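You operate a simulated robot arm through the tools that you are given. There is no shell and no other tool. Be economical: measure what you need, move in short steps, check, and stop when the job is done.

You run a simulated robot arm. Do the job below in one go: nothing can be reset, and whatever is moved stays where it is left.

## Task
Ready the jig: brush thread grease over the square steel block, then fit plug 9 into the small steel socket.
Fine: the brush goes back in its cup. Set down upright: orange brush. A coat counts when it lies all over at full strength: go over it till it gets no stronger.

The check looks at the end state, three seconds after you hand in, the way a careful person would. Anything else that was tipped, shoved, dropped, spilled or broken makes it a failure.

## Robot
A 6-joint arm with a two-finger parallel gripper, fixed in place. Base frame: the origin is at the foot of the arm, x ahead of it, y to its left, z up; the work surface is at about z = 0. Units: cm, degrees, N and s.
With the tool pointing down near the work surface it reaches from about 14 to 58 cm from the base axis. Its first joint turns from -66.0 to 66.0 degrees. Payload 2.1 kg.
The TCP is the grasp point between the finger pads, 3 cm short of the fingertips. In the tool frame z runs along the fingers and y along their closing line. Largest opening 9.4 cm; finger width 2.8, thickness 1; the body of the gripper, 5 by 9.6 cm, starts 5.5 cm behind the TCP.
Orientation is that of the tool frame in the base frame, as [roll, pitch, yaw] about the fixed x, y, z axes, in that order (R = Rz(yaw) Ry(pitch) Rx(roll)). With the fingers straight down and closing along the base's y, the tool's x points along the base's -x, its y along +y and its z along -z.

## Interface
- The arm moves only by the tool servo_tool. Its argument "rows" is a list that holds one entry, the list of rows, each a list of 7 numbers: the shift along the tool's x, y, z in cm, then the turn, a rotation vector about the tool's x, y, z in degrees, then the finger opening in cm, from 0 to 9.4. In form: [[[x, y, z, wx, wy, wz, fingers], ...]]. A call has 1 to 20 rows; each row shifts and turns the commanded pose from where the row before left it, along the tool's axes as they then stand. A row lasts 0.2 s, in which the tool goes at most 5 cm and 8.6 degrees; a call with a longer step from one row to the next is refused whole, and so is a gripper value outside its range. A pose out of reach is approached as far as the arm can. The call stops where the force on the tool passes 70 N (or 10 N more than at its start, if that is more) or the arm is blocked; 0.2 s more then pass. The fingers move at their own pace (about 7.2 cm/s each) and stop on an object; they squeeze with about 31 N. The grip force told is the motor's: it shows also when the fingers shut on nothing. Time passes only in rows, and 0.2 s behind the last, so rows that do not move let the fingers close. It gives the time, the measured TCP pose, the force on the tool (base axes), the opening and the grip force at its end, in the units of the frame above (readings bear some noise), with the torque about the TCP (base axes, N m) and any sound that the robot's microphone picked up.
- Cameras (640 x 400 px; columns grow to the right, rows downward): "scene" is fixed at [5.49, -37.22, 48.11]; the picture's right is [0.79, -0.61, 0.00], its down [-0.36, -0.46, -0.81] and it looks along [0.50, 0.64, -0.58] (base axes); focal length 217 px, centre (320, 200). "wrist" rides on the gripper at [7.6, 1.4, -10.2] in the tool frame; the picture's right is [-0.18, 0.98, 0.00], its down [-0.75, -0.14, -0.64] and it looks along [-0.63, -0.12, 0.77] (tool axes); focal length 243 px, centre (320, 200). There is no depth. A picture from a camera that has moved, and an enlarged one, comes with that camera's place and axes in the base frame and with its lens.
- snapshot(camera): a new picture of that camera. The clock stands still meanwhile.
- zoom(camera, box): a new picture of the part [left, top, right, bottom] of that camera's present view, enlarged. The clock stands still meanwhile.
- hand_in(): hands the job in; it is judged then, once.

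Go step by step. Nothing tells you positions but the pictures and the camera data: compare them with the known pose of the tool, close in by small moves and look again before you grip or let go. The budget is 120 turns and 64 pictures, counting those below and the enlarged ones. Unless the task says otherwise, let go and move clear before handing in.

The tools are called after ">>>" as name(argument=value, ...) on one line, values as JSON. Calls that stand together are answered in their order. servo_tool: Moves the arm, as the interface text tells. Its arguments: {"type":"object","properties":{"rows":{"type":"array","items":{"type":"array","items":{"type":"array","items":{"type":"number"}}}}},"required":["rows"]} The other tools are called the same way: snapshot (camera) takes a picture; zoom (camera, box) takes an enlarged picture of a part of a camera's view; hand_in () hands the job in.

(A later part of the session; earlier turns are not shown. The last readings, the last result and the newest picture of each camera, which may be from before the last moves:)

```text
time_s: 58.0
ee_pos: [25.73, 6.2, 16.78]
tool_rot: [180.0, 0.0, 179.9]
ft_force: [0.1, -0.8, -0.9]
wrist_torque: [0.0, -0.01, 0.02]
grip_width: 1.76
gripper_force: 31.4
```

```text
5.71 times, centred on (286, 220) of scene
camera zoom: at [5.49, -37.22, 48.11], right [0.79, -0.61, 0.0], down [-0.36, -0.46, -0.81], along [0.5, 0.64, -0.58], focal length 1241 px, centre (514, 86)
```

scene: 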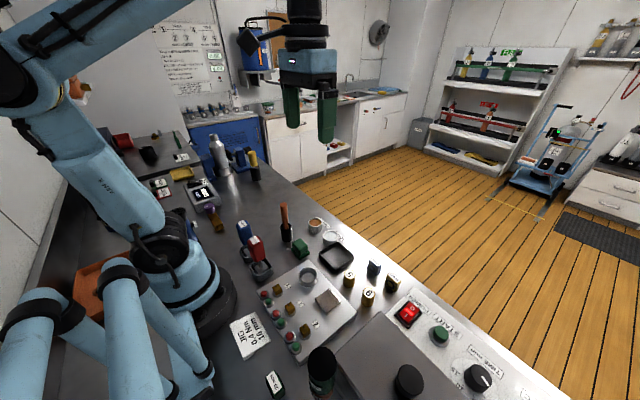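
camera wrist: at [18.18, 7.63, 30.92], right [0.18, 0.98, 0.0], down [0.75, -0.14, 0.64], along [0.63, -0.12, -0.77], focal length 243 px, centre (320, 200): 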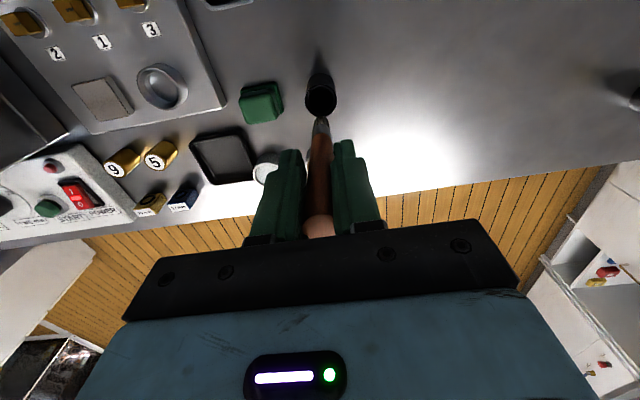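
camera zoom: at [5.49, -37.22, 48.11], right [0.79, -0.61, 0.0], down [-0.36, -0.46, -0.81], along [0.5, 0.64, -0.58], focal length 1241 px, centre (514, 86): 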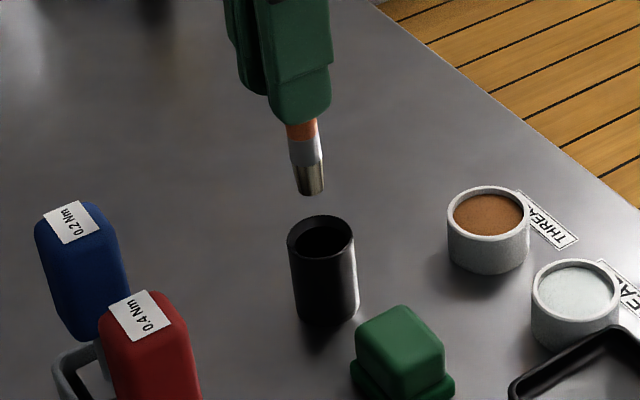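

Tip and cup are aligned. I'll lower until the fingertips are just above the rim.

>>> servo_tool(rows=[[[0, 0, 1.5, 0, 0, 0, 1], [0, 0, 1.5, 0, 0, 0, 1], [0, 0, 1.5, 0, 0, 0, 1], [0, 0, 1.5, 0, 0, 0, 1], [0, 0, 0.6, 0, 0, 0, 1], [0, 0, 0, 0, 0, 0, 1]]])

>>> zoom(camera="wrist", box=[240, 80, 400, 180])

>>> zoom(camera="scene", box=[246, 185, 326, 255])

```text
time_s: 59.4
ee_pos: [25.79, 6.25, 10.1]
tool_rot: [180.0, -0.1, 180.0]
ft_force: [-0.2, 0.5, -0.3]
wrist_torque: [-0.01, -0.01, -0.01]
grip_width: 1.79
gripper_force: 31.1
```

```text
4.00 times, centred on (320, 130) of wrist
camera zoom: at [18.2, 7.61, 20.43], right [0.18, 0.98, 0.0], down [0.75, -0.14, 0.64], along [0.63, -0.12, -0.77], focal length 970 px, centre (320, 480)
```

zoom: 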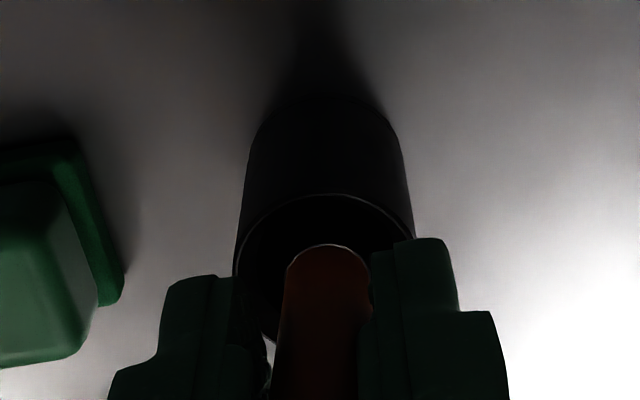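

```text
5.71 times, centred on (286, 220) of scene
camera zoom: at [5.49, -37.22, 48.11], right [0.79, -0.61, 0.0], down [-0.36, -0.46, -0.81], along [0.5, 0.64, -0.58], focal length 1241 px, centre (514, 86)
```

zoom: 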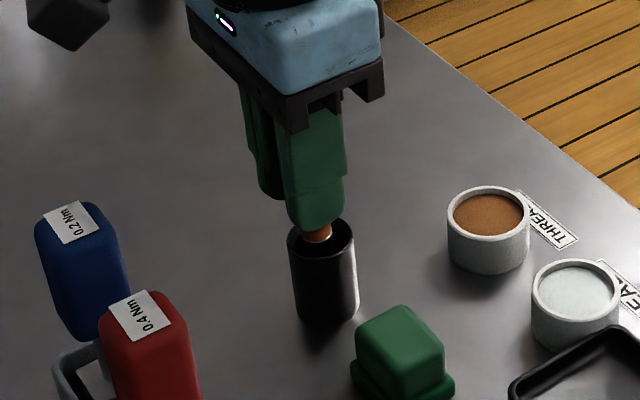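

Still a gap above the rim. I'll lower another 0.5 cm in small steps.

>>> servo_tool(rows=[[[0, 0, 0.25, 0, 0, 0, 1], [0, 0, 0.25, 0, 0, 0, 1], [0, 0, 0, 0, 0, 0, 1]]])

>>> zoom(camera="scene", box=[266, 200, 316, 244])

```text
time_s: 60.2
ee_pos: [25.82, 6.03, 9.83]
tool_rot: [-180.0, 0.0, 180.0]
ft_force: [-0.6, 0.3, 0.1]
wrist_torque: [0.0, 0.02, -0.01]
grip_width: 1.76
gripper_force: 30.6
```

```text
9.09 times, centred on (291, 222) of scene
camera zoom: at [5.49, -37.22, 48.11], right [0.79, -0.61, 0.0], down [-0.36, -0.46, -0.81], along [0.5, 0.64, -0.58], focal length 1974 px, centre (584, 0)
```

zoom: 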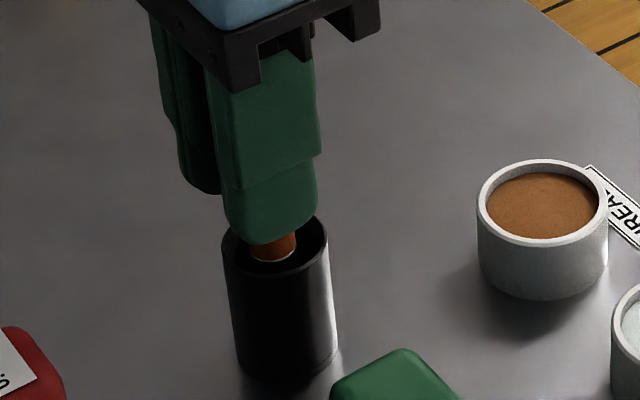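

>>> servo_tool(rows=[[[0, 0, 0.15, 0, 0, 0, 1], [0, 0, 0.1, 0, 0, 0, 1], [0, 0, 0.1, 0, 0, 0, 1], [0, 0, 0, 0, 0, 0, 1]]])

```text
time_s: 61.2
ee_pos: [25.82, 6.28, 9.43]
tool_rot: [-179.9, 0.0, -180.0]
ft_force: [0.3, 0.1, -0.5]
wrist_torque: [0.0, 0.03, -0.03]
grip_width: 1.75
gripper_force: 31.1
```

Fingertips are just above the rim and the brush is nearly on the cup floor. I'll release gently and look.

>>> servo_tool(rows=[[[0, 0, 0, 0, 0, 0, 2.1], [0, 0, 0, 0, 0, 0, 2.6], [0, 0, 0, 0, 0, 0, 3.5], [0, 0, 0, 0, 0, 0, 4.5], [0, 0, 0, 0, 0, 0, 4.5]]])

>>> zoom(camera="wrist", box=[220, 80, 420, 250])

```text
time_s: 62.4
ee_pos: [25.84, 6.35, 9.55]
tool_rot: [-180.0, 0.1, 180.0]
ft_force: [0.2, -0.3, 0.4]
wrist_torque: [0.01, -0.01, -0.05]
grip_width: 4.5
gripper_force: 0.1
```

```text
2.35 times, centred on (320, 165) of wrist
camera zoom: at [18.19, 7.67, 19.65], right [0.18, 0.98, 0.0], down [0.75, -0.14, 0.64], along [0.63, -0.12, -0.77], focal length 571 px, centre (320, 282)
```

zoom: 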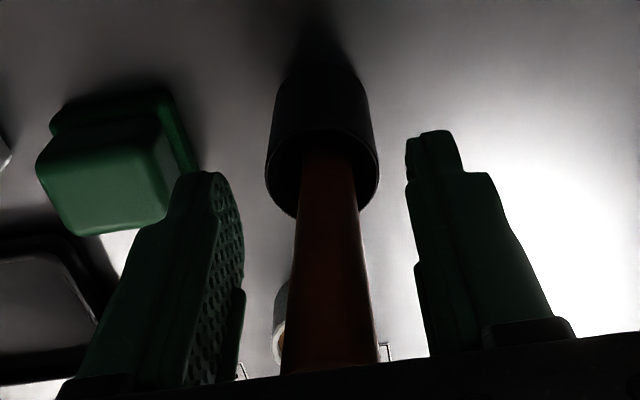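

Brush stands free in its cup between the open fingers. I'll rise straight up and then go toward plug 9.

>>> servo_tool(rows=[[[0, 0, -1.5, 0, 0, 0, 4.5], [0, 0, -3, 0, 0, 0, 4.5], [0, 0, -3, 0, 0, 0, 4.5], [0, 0, -3, 0, 0, 0, 4.5], [0, 0, 0, 0, 0, 0, 4.5]]])

>>> zoom(camera="scene", box=[246, 185, 326, 255])

```text
time_s: 63.6
ee_pos: [25.89, 6.19, 20.02]
tool_rot: [179.9, 0.0, -180.0]
ft_force: [-0.3, 0.0, 0.0]
wrist_torque: [-0.04, 0.01, 0.0]
grip_width: 4.5
gripper_force: 0.1
```

```text
5.71 times, centred on (286, 220) of scene
camera zoom: at [5.49, -37.22, 48.11], right [0.79, -0.61, 0.0], down [-0.36, -0.46, -0.81], along [0.5, 0.64, -0.58], focal length 1241 px, centre (514, 86)
```

zoom: 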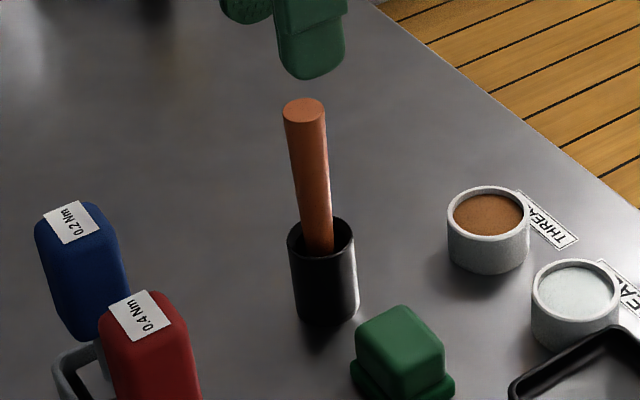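

The brush is standing upright in its cup. I'll travel to above plug 9.

>>> servo_tool(rows=[[[-0.45, -2.86, 0, 0, 0, 0, 4.5], [-0.45, -2.86, 0, 0, 0, 0, 4.5], [-0.45, -2.86, 0, 0, 0, 0, 4.5], [-0.45, -2.86, 0, 0, 0, 0, 4.5], [-0.45, -2.86, 0, 0, 0, 0, 4.5], [-0.45, -2.86, 0, 0, 0, 0, 4.5], [-0.45, -2.86, 0, 0, 0, 0, 4.5], [-0.45, -2.86, 0, 0, 0, 0, 4.5], [-0.45, -2.86, 1, 0, 0, 0, 4.5], [-0.45, -2.86, 2, 0, 0, 0, 4.5], [0, 0, 2, 0, 0, 0, 4.5], [0, 0, 0, 0, 0, 0, 4.5]]])

>>> snapshot(camera="wrist")

>>> zoom(camera="scene", box=[310, 235, 438, 325])

```text
time_s: 66.2
ee_pos: [30.0, -22.49, 14.99]
tool_rot: [-180.0, 0.0, -180.0]
ft_force: [1.0, -0.1, 1.4]
wrist_torque: [0.01, -0.03, 0.0]
grip_width: 4.51
gripper_force: 0.0
```

```text
21 pictures are left
camera wrist: at [22.39, -21.03, 25.13], right [0.18, 0.98, 0.0], down [0.75, -0.14, 0.64], along [0.63, -0.12, -0.77], focal length 243 px, centre (320, 200)
```

wrist: 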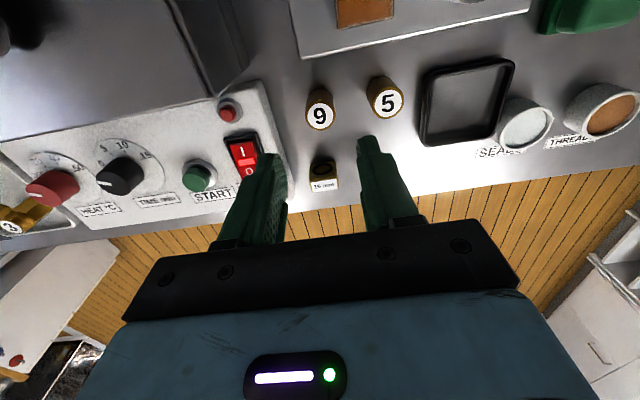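

```text
4.44 times, centred on (374, 280) of scene
camera zoom: at [5.49, -37.22, 48.11], right [0.79, -0.61, 0.0], down [-0.36, -0.46, -0.81], along [0.5, 0.64, -0.58], focal length 965 px, centre (80, -156)
```

zoom: 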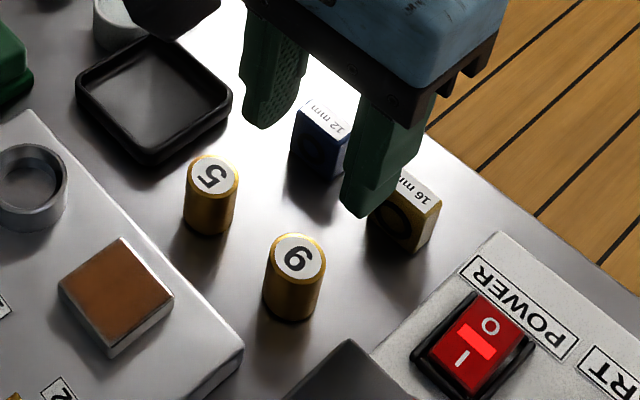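

Plug 9's axis is at about (30.4, -22.6), top at 3.6. I'll lower to just above it and check alignment.

>>> servo_tool(rows=[[[-0.4, -0.1, 2, 0, 0, 0, 4.3], [0, 0, 2, 0, 0, 0, 4.3], [0, 0, 2, 0, 0, 0, 4.3], [0, 0, 0.6, 0, 0, 0, 4.3], [0, 0, 0, 0, 0, 0, 4.3]]])

>>> zoom(camera="wrist", box=[220, 80, 420, 205])

```text
time_s: 67.4
ee_pos: [30.58, -22.51, 8.36]
tool_rot: [-179.9, 0.0, 180.0]
ft_force: [-0.1, 0.2, -0.2]
wrist_torque: [0.0, 0.03, -0.01]
grip_width: 4.31
gripper_force: 0.0
```

```text
3.20 times, centred on (320, 142) of wrist
camera zoom: at [22.88, -21.04, 18.53], right [0.18, 0.98, 0.0], down [0.75, -0.14, 0.64], along [0.63, -0.12, -0.77], focal length 776 px, centre (320, 384)
```

zoom: 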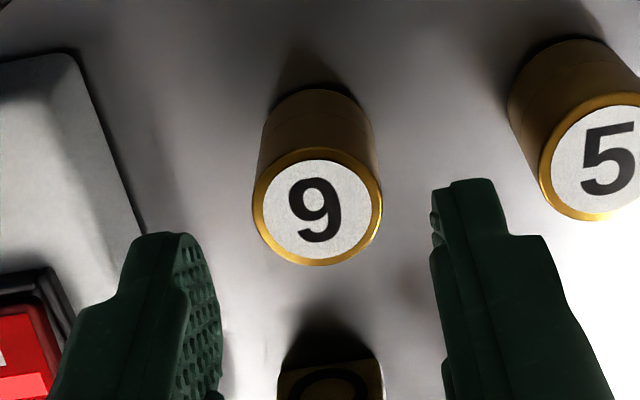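

Aligned. I'll descend so the fingertips hold the top half of the plug, then close.

>>> servo_tool(rows=[[[0.12, 0, 1.5, 0, 0, 0, 4.3], [0, 0, 1.3, 0, 0, 0, 4.3], [0, 0, 0.6, 0, 0, 0, 4.3], [0, 0, 0, 0, 0, 0, 4.3], [0, 0, 0, 0, 0, 0, 3], [0, 0, 0, 0, 0, 0, 2], [0, 0, 0, 0, 0, 0, 2], [0, 0, 0, 0, 0, 0, 2]]])

>>> zoom(camera="wrist", box=[220, 80, 420, 205])

```text
time_s: 69.2
ee_pos: [30.6, -22.65, 4.86]
tool_rot: [-180.0, 0.1, 180.0]
ft_force: [-1.1, -0.2, 0.0]
wrist_torque: [0.0, -0.01, 0.02]
grip_width: 2.7
gripper_force: 31.5
```

```text
3.20 times, centred on (320, 142) of wrist
camera zoom: at [22.9, -21.2, 15.03], right [0.18, 0.98, 0.0], down [0.75, -0.14, 0.64], along [0.63, -0.12, -0.77], focal length 776 px, centre (320, 384)
```

zoom: 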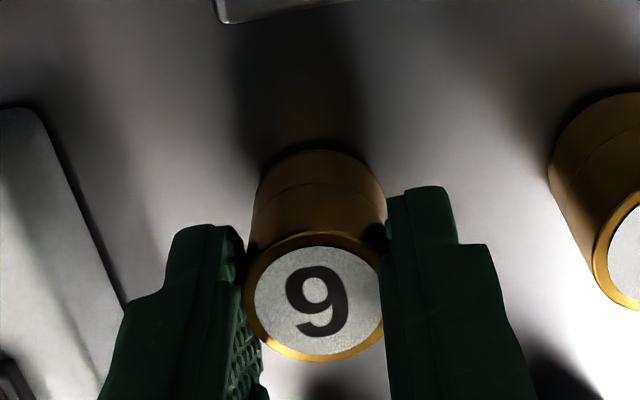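

Gripped at 2.7 cm. Lift and carry to above the socket.

>>> servo_tool(rows=[[[0, 0, -1.5, 0, 0, 0, 2], [0, 0, -3, 0, 0, 0, 2], [0, 0, -3, 0, 0, 0, 2], [1.58, 2.42, 0, 0, 0, 0, 2], [1.58, 2.42, 0, 0, 0, 0, 2], [1.58, 2.42, 0, 0, 0, 0, 2], [1.58, 2.42, 0, 0, 0, 0, 2], [1.58, 2.42, 0, 0, 0, 0, 2], [0, 0, 0, 0, 0, 0, 2]]])

>>> zoom(camera="wrist", box=[220, 70, 420, 195])

>>> zoom(camera="scene", box=[270, 240, 366, 300])

```text
time_s: 71.2
ee_pos: [22.9, -10.39, 12.56]
tool_rot: [-180.0, -0.1, 179.9]
ft_force: [0.3, 0.5, 0.4]
wrist_torque: [-0.01, -0.01, 0.03]
grip_width: 1.95
gripper_force: 0.0
```

```text
3.20 times, centred on (320, 132) of wrist
camera zoom: at [15.28, -9.0, 22.75], right [0.18, 0.98, 0.0], down [0.75, -0.14, 0.64], along [0.63, -0.12, -0.77], focal length 776 px, centre (320, 416)
```

zoom: 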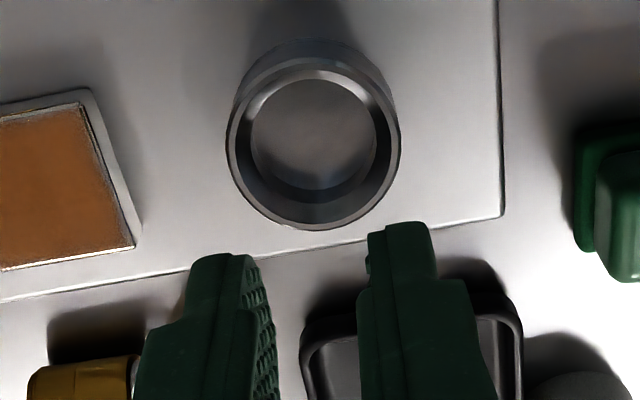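

```text
6.67 times, centred on (318, 270) of scene
camera zoom: at [5.49, -37.22, 48.11], right [0.79, -0.61, 0.0], down [-0.36, -0.46, -0.81], along [0.5, 0.64, -0.58], focal length 1448 px, centre (333, -267)
```

zoom: 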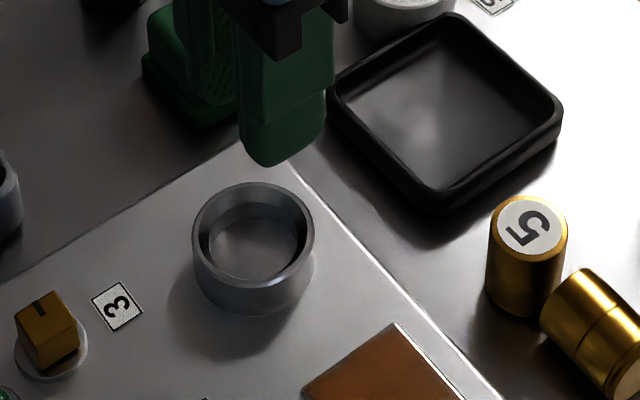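

The plug slipped out; the grip reads empty and it lies tipped beside plug 5. I'll look before doing anything.

>>> zoom(camera="scene", box=[320, 250, 416, 320])

>>> snapshot(camera="wrist")

```text
5.71 times, centred on (368, 285) of scene
camera zoom: at [5.49, -37.22, 48.11], right [0.79, -0.61, 0.0], down [-0.36, -0.46, -0.81], along [0.5, 0.64, -0.58], focal length 1241 px, centre (46, -286)
```

zoom: 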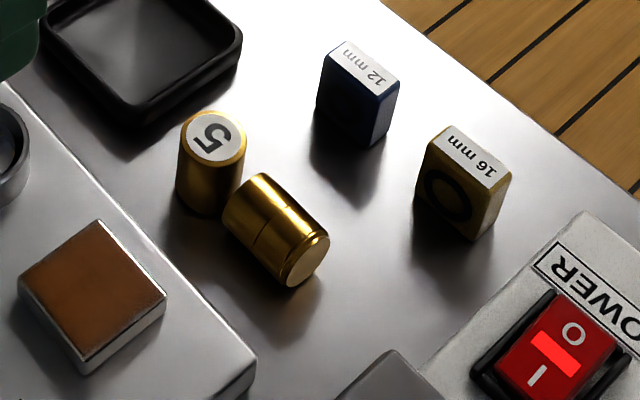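

```text
14 pictures are left
camera wrist: at [15.28, -9.0, 22.75], right [0.18, 0.98, 0.0], down [0.75, -0.14, 0.64], along [0.63, -0.12, -0.77], focal length 243 px, centre (320, 200)
```

wrist: 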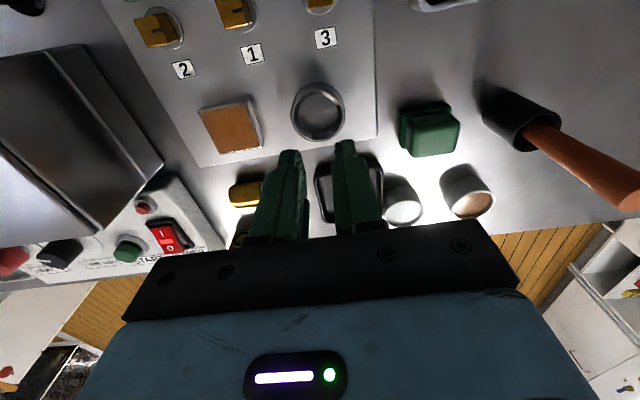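

Plug 9 toppled in place and lies along y next to the still-standing plug 5, from about (30.8, -21.9) (bottom) to (30.5, -18.5) (label end). I'll turn the gripper so it closes across the plug and go above it.

>>> servo_tool(rows=[[[0, 0, -1.5, 0, 0, 0, 4.4], [-2.6, -3.2, 0, 0, 0, 0, 4.4], [-2.6, -3.2, 0, 0, 0, 0, 4.4], [-2.6, -3.2, 0, 0, 0, 0, 4.4], [0, 0, 0, 0, 0, 8.4, 4.4], [0, 0, 0, 0, 0, 8.4, 4.4], [0, 0, 0, 0, 0, 8.4, 4.4], [0, 0, 0, 0, 0, 8.4, 4.4], [0, 0, 0, 0, 0, 8.4, 4.4], [0, 0, 0, 0, 0, 8.4, 4.4], [0, 0, 0, 0, 0, 8.4, 4.4], [0, 0, 0, 0, 0, 8.4, 4.4], [0, 0, 0, 0, 0, 8.4, 4.4], [0, 0, 0, 0, 0, 8.4, 4.4], [0, 0, 0, 0, 0, 0, 4.4]]])

>>> snapshot(camera="wrist")

```text
time_s: 74.4
ee_pos: [30.48, -19.95, 13.87]
tool_rot: [-180.0, 0.0, 95.8]
ft_force: [-1.0, 0.3, 0.3]
wrist_torque: [0.02, 0.02, -0.04]
grip_width: 4.41
gripper_force: 0.0
```

```text
13 pictures are left
camera wrist: at [31.14, -12.3, 24.14], right [1.0, -0.08, 0.0], down [-0.06, -0.76, 0.64], along [-0.05, -0.64, -0.77], focal length 243 px, centre (320, 200)
```

wrist: 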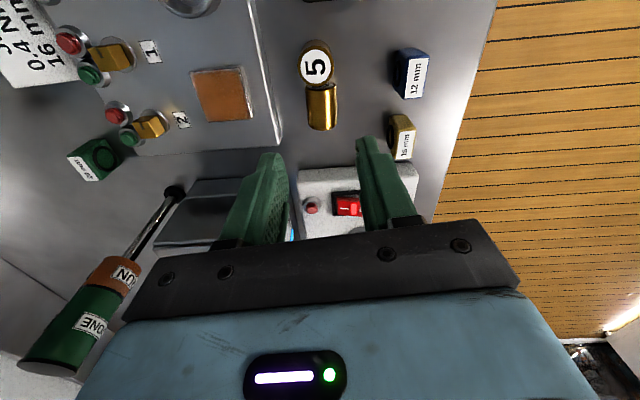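

Plug 9 lies centred between the fingers in x. I'll tilt the tool 20° (so it can later be righted) and lower to just above gripping height.

>>> servo_tool(rows=[[[0, 0, 0, 0, -6.7, 0, 4.4], [0, 0, 0, 0, -6.7, 0, 4.4], [0, 0, 0, 0, -6.6, 0, 4.4], [0.75, 0.05, 1.75, 0, 0, 0, 4.4], [0.75, 0.05, 1.75, 0, 0, 0, 4.4], [0.75, 0.05, 1.75, 0, 0, 0, 4.4], [0.75, 0.05, 1.75, 0, 0, 0, 4.4], [0.4, 0.03, 0.9, 0, 0, 0, 4.4], [0, 0, 0, 0, 0, 0, 4.4]]])

>>> zoom(camera="wrist", box=[220, 80, 420, 230])

```text
time_s: 76.4
ee_pos: [30.53, -19.62, 5.38]
tool_rot: [180.0, 20.0, 96.0]
ft_force: [0.0, 0.5, 0.1]
wrist_torque: [0.0, -0.02, 0.01]
grip_width: 4.4
gripper_force: 0.2
```

```text
2.67 times, centred on (320, 155) of wrist
camera zoom: at [30.78, -8.88, 12.35], right [1.0, -0.07, 0.06], down [-0.09, -0.5, 0.86], along [-0.03, -0.86, -0.5], focal length 647 px, centre (320, 320)
```

zoom: 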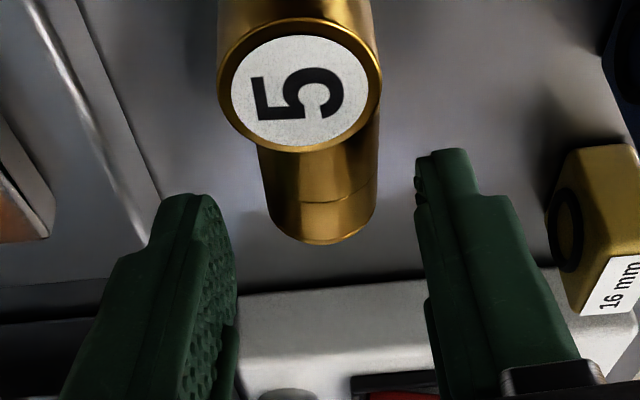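

Centred. I'll finish the descent and close slowly.

>>> servo_tool(rows=[[[0.45, 0.03, 0.85, 0, 0, 0, 4.4], [0.42, 0.03, 0.75, 0, 0, 0, 4.4], [0, 0, 0, 0, 0, 0, 4.4], [0, 0, 0, 0, 0, 0, 3.2], [0, 0, 0, 0, 0, 0, 2.6], [0, 0, 0, 0, 0, 0, 0], [0, 0, 0, 0, 0, 0, 0], [0, 0, 0, 0, 0, 0, 0]]])

```text
time_s: 78.2
ee_pos: [30.76, -19.32, 3.45]
tool_rot: [-180.0, 20.0, 96.1]
ft_force: [-0.3, -0.3, 0.4]
wrist_torque: [0.03, 0.0, -0.05]
grip_width: 2.67
gripper_force: 31.2
```

Gripped at 2.67 cm. I'll lift slowly, drawing slightly away from plug 5, and check the hold.

>>> servo_tool(rows=[[[-0.23, 0, -0.34, 0, 0, 0, 0], [-0.23, 0, -0.34, 0, 0, 0, 0], [-0.23, 0, -0.34, 0, 0, 0, 0], [-0.14, 0, -0.38, 0, 0, 0, 0], [-0.14, 0, -0.38, 0, 0, 0, 0], [-0.14, 0, -0.38, 0, 0, 0, 0], [0, 0, 0, 0, 0, 0, 0]]])

>>> zoom(camera="scene", box=[310, 235, 438, 325])

```text
time_s: 79.8
ee_pos: [30.84, -19.54, 5.84]
tool_rot: [179.9, 19.9, 96.1]
ft_force: [0.3, 0.3, -1.2]
wrist_torque: [-0.01, 0.03, 0.01]
grip_width: 2.64
gripper_force: 30.6
```

```text
4.44 times, centred on (374, 280) of scene
camera zoom: at [5.49, -37.22, 48.11], right [0.79, -0.61, 0.0], down [-0.36, -0.46, -0.81], along [0.5, 0.64, -0.58], focal length 965 px, centre (80, -156)
```

zoom: 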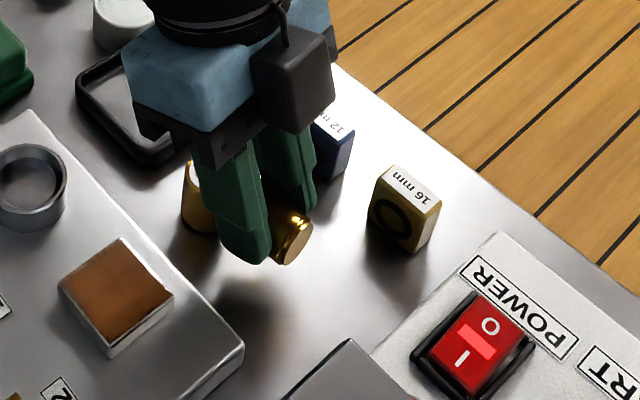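

The plug is held firmly. I'll lift it clear, level the tool, and check again.

>>> servo_tool(rows=[[[-0.4, 0, -1.1, 0, 0, 0, 0], [-0.55, 0, -1.5, 0, 0, 0, 0], [-0.55, 0, -1.5, 0, 0, 0, 0], [-0.55, 0, -1.5, 0, 0, 0, 0], [-0.55, 0, -1.5, 0, 0, 0, 0], [0, 0, 0, 0, 5, 0, 0], [0, 0, 0, 0, 5, 0, 0], [0, 0, 0, 0, 5, 0, 0], [0, 0, 0, 0, 5, 0, 0], [0, 0, 0, 0, 0, 0, 0]]])

```text
time_s: 82.0
ee_pos: [30.86, -19.54, 13.5]
tool_rot: [180.0, -0.2, 96.0]
ft_force: [-0.8, 0.0, -0.3]
wrist_torque: [0.0, 0.01, -0.01]
grip_width: 2.65
gripper_force: 31.4
```

Still held. I'll carry it to the open bench area at about (36, 25).

>>> servo_tool(rows=[[[0.8, 0.2, -1, 0, 0, 0, 0], [1.6, 0.34, -1, 0, 0, 0, 0], [2.43, 0.54, 0, 0, 0, 0, 0], [2.43, 0.54, 0, 0, 0, 0, 0], [2.43, 0.54, 0, 0, 0, 0, 0], [2.43, 0.54, 0, 0, 0, 0, 0], [2.43, 0.54, 0, 0, 0, 0, 0], [2.43, 0.54, 0, 0, 0, 0, 0], [2.43, 0.54, 0, 0, 0, 0, 0], [2.43, 0.54, 0, 0, 0, 0, 0], [2.43, 0.54, 0, 0, 0, 0, 0], [2.43, 0.54, 0, 0, 0, 0, 0], [2.43, 0.54, 0, 0, 0, 0, 0], [2.43, 0.54, 0, 0, 0, 0, 0], [2.43, 0.54, 0, 0, 0, 0, 0], [2.43, 0.54, 0, 0, 0, 0, 0], [2.43, 0.54, 0, 0, 0, 0, 0], [2.43, 0.54, 0, 0, 0, 0, 0], [1.5, 0.3, 0, 0, 0, 0, 0], [0.8, 0.2, 0, 0, 0, 0, 0]]])

>>> snapshot(camera="wrist")

```text
time_s: 86.2
ee_pos: [35.74, 24.93, 15.62]
tool_rot: [-180.0, -0.1, 96.0]
ft_force: [-0.8, 0.9, -1.2]
wrist_torque: [0.0, 0.02, 0.0]
grip_width: 2.65
gripper_force: 30.6
```

```text
10 pictures are left
camera wrist: at [36.44, 32.61, 25.82], right [1.0, -0.08, 0.0], down [-0.06, -0.76, 0.64], along [-0.05, -0.64, -0.77], focal length 243 px, centre (320, 200)
```

wrist: 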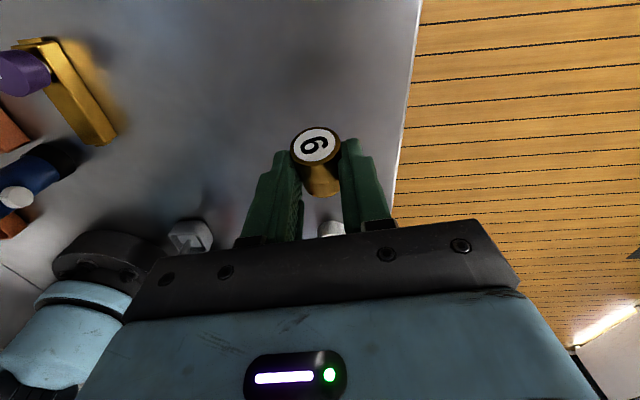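

Plug 9 is held, label end already tipped up about 20°. I'll tilt the tool to bring the plug upright, still high above the bench.

>>> servo_tool(rows=[[[0, 0, 0, 0, 5, 0, 0], [0, 0, 0, 0, 7, 0, 0], [0, 0, 0, 0, 7, 0, 0], [0, 0, 0, 0, 7, 0, 0], [0, 0, 0, 0, 7, 0, 0], [0, 0, 0, 0, 7, 0, 0], [0, 0, 0, 0, 7, 0, 0], [0, 0, 0, 0, 7, 0, 0], [0, 0, 0, 0, 6, 0, 0], [0, 0, 0, 0, 0, 0, 0], [0, 0, 0, 0, 0, 0, 0]]])

>>> snapshot(camera="scene")

```text
time_s: 88.6
ee_pos: [35.73, 24.81, 15.49]
tool_rot: [-180.0, -60.0, 96.0]
ft_force: [-0.9, -0.6, -2.4]
wrist_torque: [-0.01, 0.05, -0.01]
grip_width: 2.6
gripper_force: 31.1
```

```text
9 pictures are left
```

scene: 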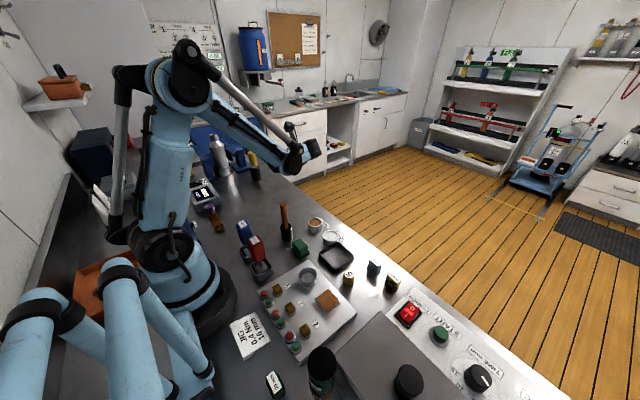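

The orientation is reached and the way is clear. I'll tilt 6° more and lower toward the bench, then look.

>>> servo_tool(rows=[[[0, 0, 0, 0, 6, 0, 0], [-1.36, 0, 0.605, 0, 0, 0, 0], [-1.36, 0, 0.605, 0, 0, 0, 0], [-1.36, 0, 0.605, 0, 0, 0, 0], [-1.36, 0, 0.605, 0, 0, 0, 0], [-1.36, 0, 0.605, 0, 0, 0, 0], [-1.36, 0, 0.605, 0, 0, 0, 0], [-1.36, 0, 0.605, 0, 0, 0, 0], [-1.0, 0, 0.445, 0, 0, 0, 0], [0, 0, 0, 0, 0, 0, 0]]])

>>> zoom(camera="scene", box=[240, 130, 368, 220])

```text
time_s: 90.8
ee_pos: [35.62, 24.66, 3.96]
tool_rot: [180.0, -66.0, 96.0]
ft_force: [0.5, -0.1, -1.3]
wrist_torque: [-0.05, 0.01, 0.05]
grip_width: 2.63
gripper_force: 31.0
```

```text
4.44 times, centred on (304, 175) of scene
camera zoom: at [5.49, -37.22, 48.11], right [0.79, -0.61, 0.0], down [-0.36, -0.46, -0.81], along [0.5, 0.64, -0.58], focal length 965 px, centre (391, 311)
```

zoom: 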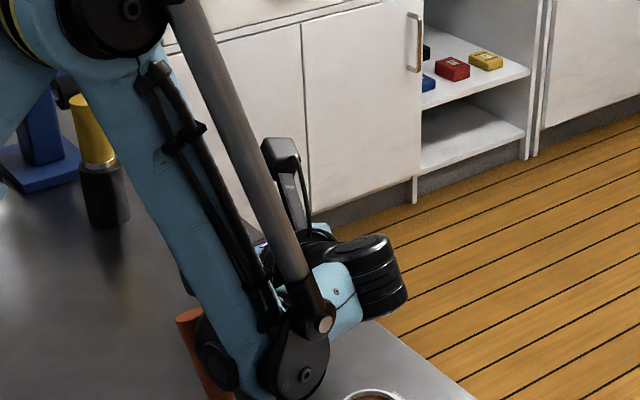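

The wrist hangs close to the brush and pot here, though nothing has been touched. I'll go back up, shift 6 cm further along +y and lower there instead.

>>> servo_tool(rows=[[[1.37, 0, -0.61, 0, 0, 0, 0], [1.37, 0, -0.61, 0, 0, 0, 0], [1.37, 0, -0.61, 0, 0, 0, 0], [0.81, 0.2, 1.82, 0, 0, 0, 0], [0.81, 0.2, 1.82, 0, 0, 0, 0], [0.81, 0.2, 1.82, 0, 0, 0, 0], [-1.37, 0, 0.61, 0, 0, 0, 0], [-1.37, 0, 0.61, 0, 0, 0, 0], [-1.37, 0, 0.61, 0, 0, 0, 0], [-0.45, 0, 0.2, 0, 0, 0, 0], [0, 0, 0, 0, 0, 0, 0]]])

>>> zoom(camera="scene", box=[230, 130, 358, 230])

```text
time_s: 93.2
ee_pos: [35.8, 30.85, 3.41]
tool_rot: [180.0, -66.1, 96.0]
ft_force: [0.1, 0.1, -1.3]
wrist_torque: [-0.01, -0.01, -0.01]
grip_width: 2.63
gripper_force: 31.1
```

```text
4.00 times, centred on (294, 180) of scene
camera zoom: at [5.49, -37.22, 48.11], right [0.79, -0.61, 0.0], down [-0.36, -0.46, -0.81], along [0.5, 0.64, -0.58], focal length 868 px, centre (424, 280)
```

zoom: 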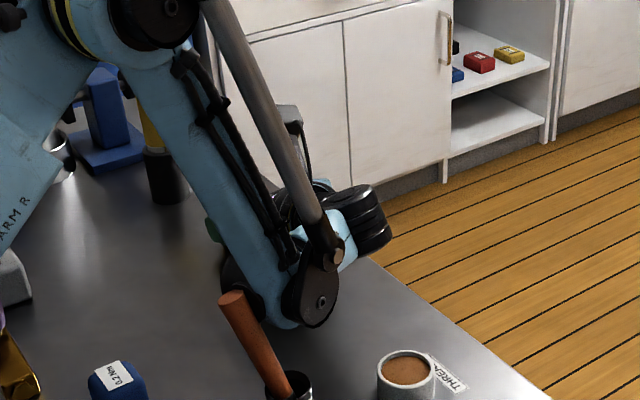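

The brush now leans in its cup — the wrist nudged it on the earlier descent; I will straighten it afterwards. First I set the plug down: lowering in small steps to contact.

>>> servo_tool(rows=[[[-0.18, 0, 0.08, 0, 0, 0, 0], [-0.18, 0, 0.08, 0, 0, 0, 0], [-0.09, 0, 0.04, 0, 0, 0, 0], [0, 0, 0, 0, 0, 0, 0]]])

```text
time_s: 94.2
ee_pos: [35.78, 30.75, 2.99]
tool_rot: [-179.9, -66.0, 96.0]
ft_force: [-0.1, -0.7, -0.6]
wrist_torque: [-0.02, 0.0, 0.0]
grip_width: 2.64
gripper_force: 31.2
```

>>> servo_tool(rows=[[[-0.14, 0, 0.06, 0, 0, 0, 0], [-0.09, 0, 0.04, 0, 0, 0, 0], [0, 0, 0, 0, 0, 0, 0]]])

>>> snapshot(camera="wrist")

```text
time_s: 95.0
ee_pos: [35.76, 30.86, 2.83]
tool_rot: [-179.9, -66.3, 95.9]
ft_force: [1.8, 6.3, 19.2]
wrist_torque: [0.83, -0.02, -0.11]
grip_width: 2.61
gripper_force: 31.0
```

```text
6 pictures are left
camera wrist: at [37.83, 24.61, 13.9], right [0.99, 0.03, -0.17], down [-0.05, -0.9, -0.43], along [-0.16, 0.43, -0.89], focal length 243 px, centre (320, 200)
```

wrist: 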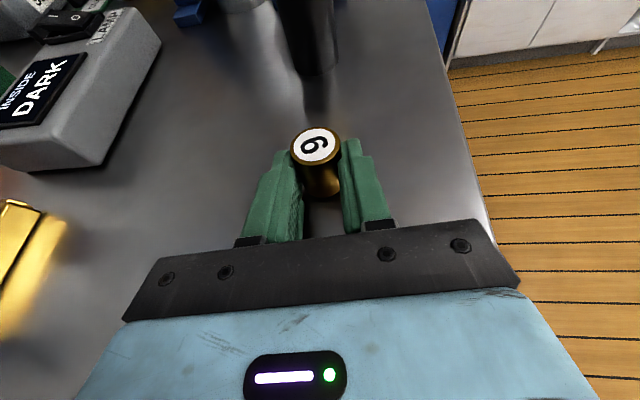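

The plug's foot is on the bench (19 N) with the label up. I'll release slowly and withdraw straight up, then level the tool above it.

>>> servo_tool(rows=[[[0, 0, 0, 0, 0, 0, 2.9], [0, 0, 0, 0, 0, 0, 3.1], [0, 0, 0, 0, 0, 0, 3.6], [0, 0, 0, 0, 0, 0, 4.6], [0, 0, 0, 0, 0, 0, 5], [0.9, 0, -0.4, 0, 0, 0, 5], [1.37, 0, -0.61, 0, 0, 0, 5], [2.74, 0, -1.22, 0, 0, 0, 5], [2.74, 0, -1.22, 0, 0, 0, 5], [2.74, 0, -1.22, 0, 0, 0, 5], [0, 0, 0, 0, -8.25, 0, 5], [0, 0, 0, 0, -8.25, 0, 5], [0, 0, 0, 0, -8.25, 0, 5], [0, 0, 0, 0, -8.25, 0, 5], [0, 0, 0, 0, -8.25, 0, 5], [0, 0, 0, 0, -8.25, 0, 5], [0, 0, 0, 0, -8.25, 0, 5], [0, 0, 0, 0, -8.25, 0, 5], [0, 0, 0, 0, 0, 0, 5]]])

>>> snapshot(camera="wrist")

```text
time_s: 99.0
ee_pos: [35.74, 30.8, 14.22]
tool_rot: [180.0, 0.1, 96.0]
ft_force: [-0.5, 0.9, -1.0]
wrist_torque: [0.01, 0.02, 0.01]
grip_width: 5.01
gripper_force: 0.1
```

```text
5 pictures are left
camera wrist: at [36.31, 38.54, 24.4], right [1.0, -0.08, 0.0], down [-0.06, -0.76, 0.64], along [-0.05, -0.64, -0.77], focal length 243 px, centre (320, 200)
```

wrist: 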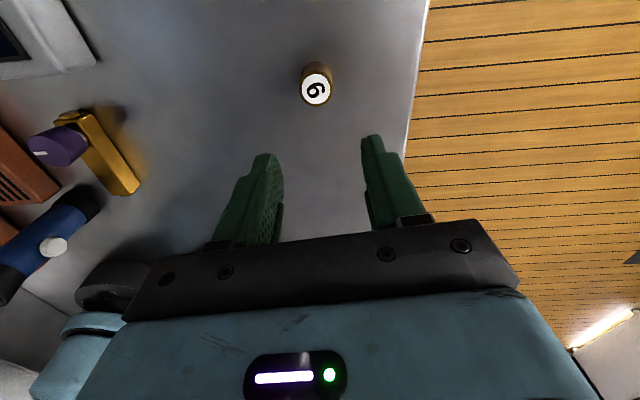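

Plug 9 stands upright at (35.5, 32.75). I'll turn the gripper back so the camera stays clear of the yellow brush, then descend deeper onto the plug and grip.

>>> servo_tool(rows=[[[0, 0, 0, 0, 0, -8.4, 5], [0, 0, 0, 0, 0, -8.4, 5], [0, 0, 0, 0, 0, -8.4, 5], [0, 0, 0, 0, 0, -8.4, 5], [0, 0, 0, 0, 0, -8.4, 5], [0, 0, 0, 0, 0, -8.4, 5], [0, 0, 0, 0, 0, -8.4, 5], [0, 0, 0, 0, 0, -8.4, 5], [0, 0, 0, 0, 0, -8.4, 5], [0, 0, 0, 0, 0, -8.4, 5], [0.2, 1.95, 0, 0, 0, 0, 5], [0, 0, 2, 0, 0, 0, 5], [0, 0, 2, 0, 0, 0, 5], [0, 0, 2, 0, 0, 0, 5], [0, 0, 0, 0, 0, 0, 5]]])

>>> snapshot(camera="wrist")

```text
time_s: 102.2
ee_pos: [35.49, 32.94, 8.23]
tool_rot: [179.9, 0.0, 180.0]
ft_force: [0.4, -0.4, 0.0]
wrist_torque: [0.05, -0.01, 0.0]
grip_width: 5.0
gripper_force: 0.1
```

```text
4 pictures are left
camera wrist: at [27.83, 34.33, 18.4], right [0.18, 0.98, 0.0], down [0.75, -0.14, 0.64], along [0.63, -0.12, -0.77], focal length 243 px, centre (320, 200)
```

wrist: 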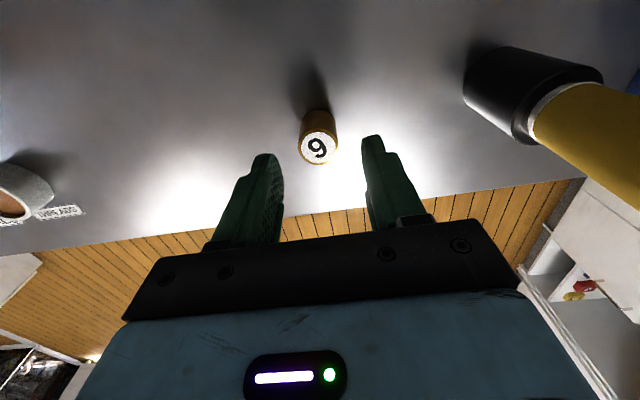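

Aligned. I'll descend deep on the plug, close fully and lift slowly.

>>> servo_tool(rows=[[[0, -0.05, 1.5, 0, 0, 0, 5], [0.05, 0, 1.5, 0, 0, 0, 5], [0, 0, 1.0, 0, 0, 0, 5], [0, 0, 0.4, 0, 0, 0, 5], [0, 0, 0, 0, 0, 0, 4], [0, 0, 0, 0, 0, 0, 3], [0, 0, 0, 0, 0, 0, 0], [0, 0, 0, 0, 0, 0, 0], [0, 0, 0, 0, 0, 0, 0], [0, 0, -0.3, 0, 0, 0, 0], [0, 0, -0.5, 0, 0, 0, 0], [0, 0, 0, 0, 0, 0, 0]]])

```text
time_s: 104.8
ee_pos: [35.54, 32.8, 4.59]
tool_rot: [-180.0, 0.0, 180.0]
ft_force: [-0.8, 0.1, -1.3]
wrist_torque: [0.04, -0.02, 0.03]
grip_width: 2.68
gripper_force: 30.8
```

Held at 2.68 cm. I'll lift high and carry it around the brush (along x≈36) toward the socket.

>>> servo_tool(rows=[[[0, 0, -1, 0, 0, 0, 0], [0, 0, -1.5, 0, 0, 0, 0], [0, 0, -2, 0, 0, 0, 0], [0, 0, -2, 0, 0, 0, 0], [0, 0, -2, 0, 0, 0, 0], [0, 0, -2, 0, 0, 0, 0], [0, 0, -1, 0, 0, 0, 0], [0, -1, 0, 0, 0, 0, 0], [0, -2, 0, 0, 0, 0, 0], [0, -3, 0, 0, 0, 0, 0], [0, -3, 0, 0, 0, 0, 0], [0, -3, 0, 0, 0, 0, 0], [0, -3, 0, 0, 0, 0, 0], [0, -3, 0, 0, 0, 0, 0], [0, -3, 0, 0, 0, 0, 0], [0, -3, 0, 0, 0, 0, 0], [0, -3, 0, 0, 0, 0, 0], [0, -3, 0, 0, 0, 0, 0], [0, -3, 0, 0, 0, 0, 0], [0, -2, 0, 0, 0, 0, 0]]])

>>> servo_tool(rows=[[[0, -3, 0, 0, 0, 0, 0], [0, -3, 0, 0, 0, 0, 0], [1, -1, 0, 0, 0, 0, 0], [2, -1.3, 0, 0, 0, 0, 0], [2.5, 0, 0, 0, 0, 0, 0], [2.5, 0, 0, 0, 0, 0, 0], [2.5, 0, 0, 0, 0, 0, 0], [1.5, 0, 2, 0, 0, 0, 0], [0.8, 0, 2.5, 0, 0, 0, 0], [0, 0, 2.5, 0, 0, 0, 0], [0, 0, 0, 0, 0, 0, 0]]])

>>> snapshot(camera="wrist")

```text
time_s: 109.0
ee_pos: [35.64, -2.4, 16.27]
tool_rot: [180.0, 0.0, -179.9]
ft_force: [-0.3, -0.4, -2.1]
wrist_torque: [-0.02, -0.04, -0.04]
grip_width: 2.68
gripper_force: 31.1
```

```text
time_s: 111.4
ee_pos: [22.7, -10.64, 9.15]
tool_rot: [-180.0, -0.1, 180.0]
ft_force: [-0.4, 0.1, 0.0]
wrist_torque: [-0.01, -0.01, 0.0]
grip_width: 2.68
gripper_force: 31.3
```

```text
3 pictures are left
camera wrist: at [15.09, -9.17, 19.32], right [0.18, 0.98, 0.0], down [0.75, -0.14, 0.64], along [0.63, -0.12, -0.77], focal length 243 px, centre (320, 200)
```

wrist: 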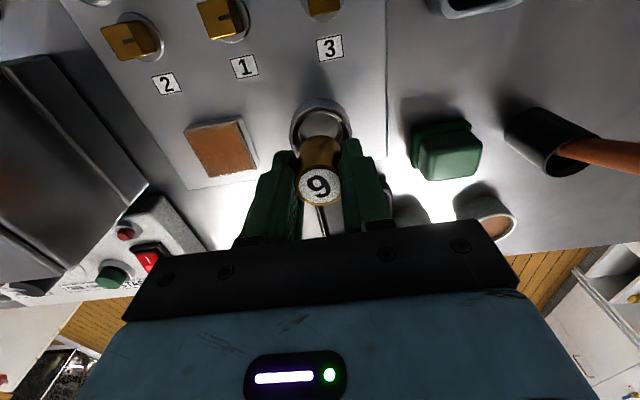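

Plug 9 hangs right above the socket. I'll lower it into the mouth gently.

>>> servo_tool(rows=[[[0, 0, 1, 0, 0, 0, 0], [0, 0, 0.8, 0, 0, 0, 0], [0, 0, 0.5, 0, 0, 0, 0], [0, 0, 0.3, 0, 0, 0, 0], [0, 0, 0, 0, 0, 0, 0]]])

```text
time_s: 112.4
ee_pos: [22.63, -10.58, 6.87]
tool_rot: [180.0, -0.3, 179.9]
ft_force: [-1.6, 1.9, 22.0]
wrist_torque: [-0.24, -0.22, 0.0]
grip_width: 2.66
gripper_force: 30.7
stopped in row 4: the force on the tool passed its limit at 108 N (the readings are from after the stop); the commanded pose is now the measured one
```

It touched the rim: the torque says the contact is on the plug's +x/-y side, so the socket lies a little toward -x/+y. I'll back off 0.3, shift and try again.

>>> servo_tool(rows=[[[0, 0, -0.3, 0, 0, 0, 0], [0.2, 0.2, 0, 0, 0, 0, 0], [0, 0, 0.2, 0, 0, 0, 0], [0, 0, 0.1, 0, 0, 0, 0], [0, 0, 0.1, 0, 0, 0, 0], [0, 0, 0, 0, 0, 0, 0]]])

```text
time_s: 113.5
ee_pos: [22.57, -10.44, 6.87]
tool_rot: [179.8, -0.5, 180.0]
ft_force: [-2.0, 2.0, 19.2]
wrist_torque: [-0.28, -0.25, -0.04]
grip_width: 2.66
gripper_force: 30.8
stopped in row 5: the force on the tool passed its limit at 84 N (the readings are from after the stop); the commanded pose is now the measured one
```

The lever arm looks like the fingertip itself rather than the plug; I'll spend one picture to see.

>>> zoom(camera="scene", box=[284, 250, 340, 290])

```text
10.00 times, centred on (312, 270) of scene
camera zoom: at [5.49, -37.21, 48.11], right [0.79, -0.61, 0.0], down [-0.36, -0.46, -0.81], along [0.5, 0.64, -0.58], focal length 2171 px, centre (400, -500)
```

zoom: 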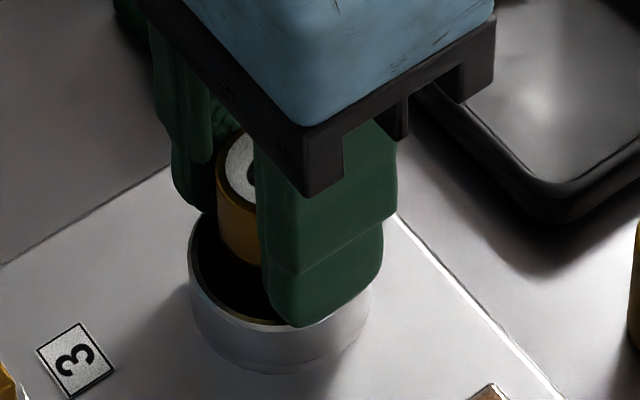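

The plug's foot appears to be inside the ring. I'll test it: lift 0.1 and nudge sideways toward -x/+y; a side force would prove it is captured.

>>> servo_tool(rows=[[[0, 0, -0.1, 0, 0, 0, 0], [0.15, 0.15, 0, 0, 0, 0, 0], [0.1, 0.1, 0, 0, 0, 0, 0], [0, 0, 0, 0, 0, 0, 0]]])

```text
time_s: 114.5
ee_pos: [22.33, -10.2, 6.97]
tool_rot: [-180.0, -0.3, -179.9]
ft_force: [7.7, -14.8, 5.2]
wrist_torque: [-0.44, -0.24, -0.02]
grip_width: 2.69
gripper_force: 31.2
```

A clear side force (17 N), so the plug's foot is captured in the bore. I'll centre it and try to lower again.

>>> servo_tool(rows=[[[-0.08, -0.12, 0, 0, 0, 0, 0], [-0.03, -0.03, 0, 0, 0, 0, 0], [0, 0, 0, 0, 0, 0, 0]]])

>>> servo_tool(rows=[[[0, 0, 0.06, 0, 0, 0, 0], [0, 0, 0.06, 0, 0, 0, 0], [0, 0, 0, 0, 0, 0, 0]]])

```text
time_s: 115.3
ee_pos: [22.36, -10.23, 6.82]
tool_rot: [179.8, -0.6, 180.0]
ft_force: [0.3, -11.6, 4.2]
wrist_torque: [-0.39, 0.03, 0.05]
grip_width: 2.66
gripper_force: 31.1
```

```text
time_s: 116.1
ee_pos: [22.38, -10.24, 6.77]
tool_rot: [179.7, -0.3, -179.9]
ft_force: [4.6, 3.9, 22.9]
wrist_torque: [-0.33, -0.26, 0.09]
grip_width: 2.67
gripper_force: 31.2
```

Captured and resting. I'll unload slightly and release so the plug drops the rest of the way in the bore.

>>> servo_tool(rows=[[[0, 0, -0.12, 0, 0, 0, 0], [0, 0, 0, 0, 0, 0, 0], [0, 0, 0, 0, 0, 0, 2.9], [0, 0, 0, 0, 0, 0, 3.2], [0, 0, 0, 0, 0, 0, 4.2], [0, 0, 0, 0, 0, 0, 4.2]]])

```text
time_s: 117.5
ee_pos: [22.49, -10.24, 6.82]
tool_rot: [179.8, -0.4, 180.0]
ft_force: [0.7, -0.7, -0.1]
wrist_torque: [-0.01, 0.03, 0.04]
grip_width: 4.2
gripper_force: 0.1
```

Released. I'll rise and move to a spot where one enlarged picture shows both the socket and the brush.

>>> servo_tool(rows=[[[0, 0, -0.8, 0, 0, 0, 4.2], [0, 0, -2, 0, 0, 0, 4.2], [0, 0, -3, 0, 0, 0, 4.2], [0, 0, -3, 0, 0, 0, 4.2], [0, 0, -3, 0, 0, 0, 4.2], [0.8, 2.4, -2, 0, 0, 0, 4.2], [0.8, 2.4, -2, 0, 0, 0, 4.2], [0.8, 2.4, -1.4, 0, 0, 0, 4.2], [0, 0, 0, 0, 0, 0, 4.2]]])

>>> zoom(camera="wrist", box=[250, 70, 450, 195])

```text
time_s: 119.5
ee_pos: [20.01, -3.23, 24.24]
tool_rot: [179.8, -0.4, -180.0]
ft_force: [0.3, -0.1, -0.3]
wrist_torque: [-0.02, 0.0, 0.02]
grip_width: 4.18
gripper_force: 0.0
```

```text
3.20 times, centred on (350, 132) of wrist
camera zoom: at [12.45, -1.71, 34.45], right [0.18, 0.98, 0.0], down [0.76, -0.14, 0.64], along [0.63, -0.12, -0.77], focal length 776 px, centre (224, 416)
```

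zoom: 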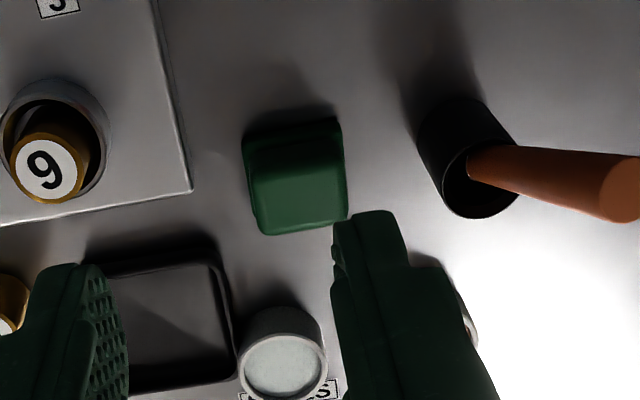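

Plug 9 sits in the socket (top at about the right height, captured by the bore). The brush leans about 18° in its cup toward -x/+y. I'll come over the cup with the fingers wide open and their closing line along the lean, so that closing straightens it.

>>> servo_tool(rows=[[[-1.2, 1.84, 1.0, 0.1, -0.2, 0, 9.4], [-1.2, 1.84, 1.0, 0.1, -0.2, 0, 9.4], [-1.2, 1.84, 1.0, 0, 0, 0, 9.4], [-1.2, 1.84, 1.0, 0, 0, 0, 9.4], [-1.2, 1.84, 1.0, 0, 0, 0, 9.4], [0, 0, 0, 0, 0, -7.5, 9.4], [0, 0, 0, 0, 0, -7.5, 9.4], [0, 0, 0, 0, 0, -7.5, 9.4], [0, 0, 0, 0, 0, -7.5, 9.4], [0, 0, 0, 0, 0, -7.5, 9.4], [0, 0, 0, 0, 0, -7.5, 9.4], [0, 0, 1.6, 0, 0, 0, 9.4], [0, 0, 0, 0, 0, 0, 9.4]]])

>>> zoom(camera="wrist", box=[220, 60, 420, 200])

```text
time_s: 122.3
ee_pos: [26.25, 6.16, 17.45]
tool_rot: [-180.0, 0.1, -135.0]
ft_force: [-0.2, 0.1, -1.0]
wrist_torque: [0.0, 0.01, 0.02]
grip_width: 9.41
gripper_force: 0.0
```

```text
2.86 times, centred on (320, 130) of wrist
camera zoom: at [19.81, 1.69, 27.79], right [-0.57, 0.82, 0.0], down [0.63, 0.43, 0.64], along [0.53, 0.36, -0.77], focal length 693 px, centre (320, 400)
```

zoom: 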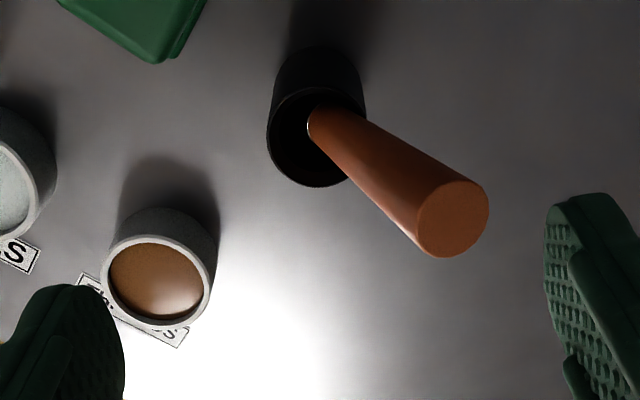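

The cup (now at about (26.2, 5.9)) stands fine and the handle leans exactly along the closing line. I'll descend offset toward the lean, centre, and close slowly to straighten it.

>>> servo_tool(rows=[[[0.2, 0.84, 0, 0, 0, 0, 9.4], [0, 0, 2, 0, 0, 0, 9.4], [0, 0, 2, 0, 0, 0, 9.4], [0, 0, 2, 0, 0, 0, 9.4], [0, 0, 1.8, 0, 0, 0, 9.4], [0, 0, 0, 0, 0, 0, 9.4], [0, -0.5, 0, 0, 0, 0, 9.4], [0, -0.5, 0, 0, 0, 0, 9.4], [0, 0, 0, 0, 0, 0, 9.4]]])

```text
time_s: 124.3
ee_pos: [26.14, 5.78, 9.63]
tool_rot: [180.0, 0.0, -135.0]
ft_force: [-0.1, -0.7, 0.4]
wrist_torque: [0.02, 0.01, 0.02]
grip_width: 9.4
gripper_force: 0.0
```

>>> servo_tool(rows=[[[0, 0, 0, 0, 0, 0, 8.6], [0, 0, 0, 0, 0, 0, 7.8], [0, 0, 0, 0, 0, 0, 7.0], [0, 0, 0, 0, 0, 0, 6.2], [0, 0, 0, 0, 0, 0, 5.4], [0, 0, 0, 0, 0, 0, 4.8], [0, 0, 0, 0, 0, 0, 4.2], [0, 0, 0, 0, 0, 0, 3.6], [0, 0, 0, 0, 0, 0, 3.1], [0, 0, 0, 0, 0, 0, 2.7], [0, 0, 0, 0, 0, 0, 2.3], [0, 0, 0, 0, 0, 0, 2.3], [0, 0, 0, 0, 0, 0, 2.3]]])

```text
time_s: 127.1
ee_pos: [26.1, 5.79, 9.7]
tool_rot: [180.0, -0.1, -135.0]
ft_force: [0.2, -0.8, -0.5]
wrist_torque: [-0.01, -0.02, 0.01]
grip_width: 2.3
gripper_force: 0.0
```

The fingers are at 2.3 cm, so the handle is nearly upright. I'll grip it fully, press down lightly to seat the foot flat, and check the force.

>>> servo_tool(rows=[[[0, 0, 0, 0, 0, 0, 1.5], [0, 0, 0, 0, 0, 0, 1], [0, 0, 0, 0, 0, 0, 1], [0, 0, 0.15, 0, 0, 0, 1], [0, 0, 0, 0, 0, 0, 1]]])

```text
time_s: 128.3
ee_pos: [26.02, 6.04, 9.65]
tool_rot: [180.0, 0.0, -135.0]
ft_force: [1.2, -2.0, 24.0]
wrist_torque: [-0.09, -0.13, 0.02]
grip_width: 1.79
gripper_force: 31.1
```

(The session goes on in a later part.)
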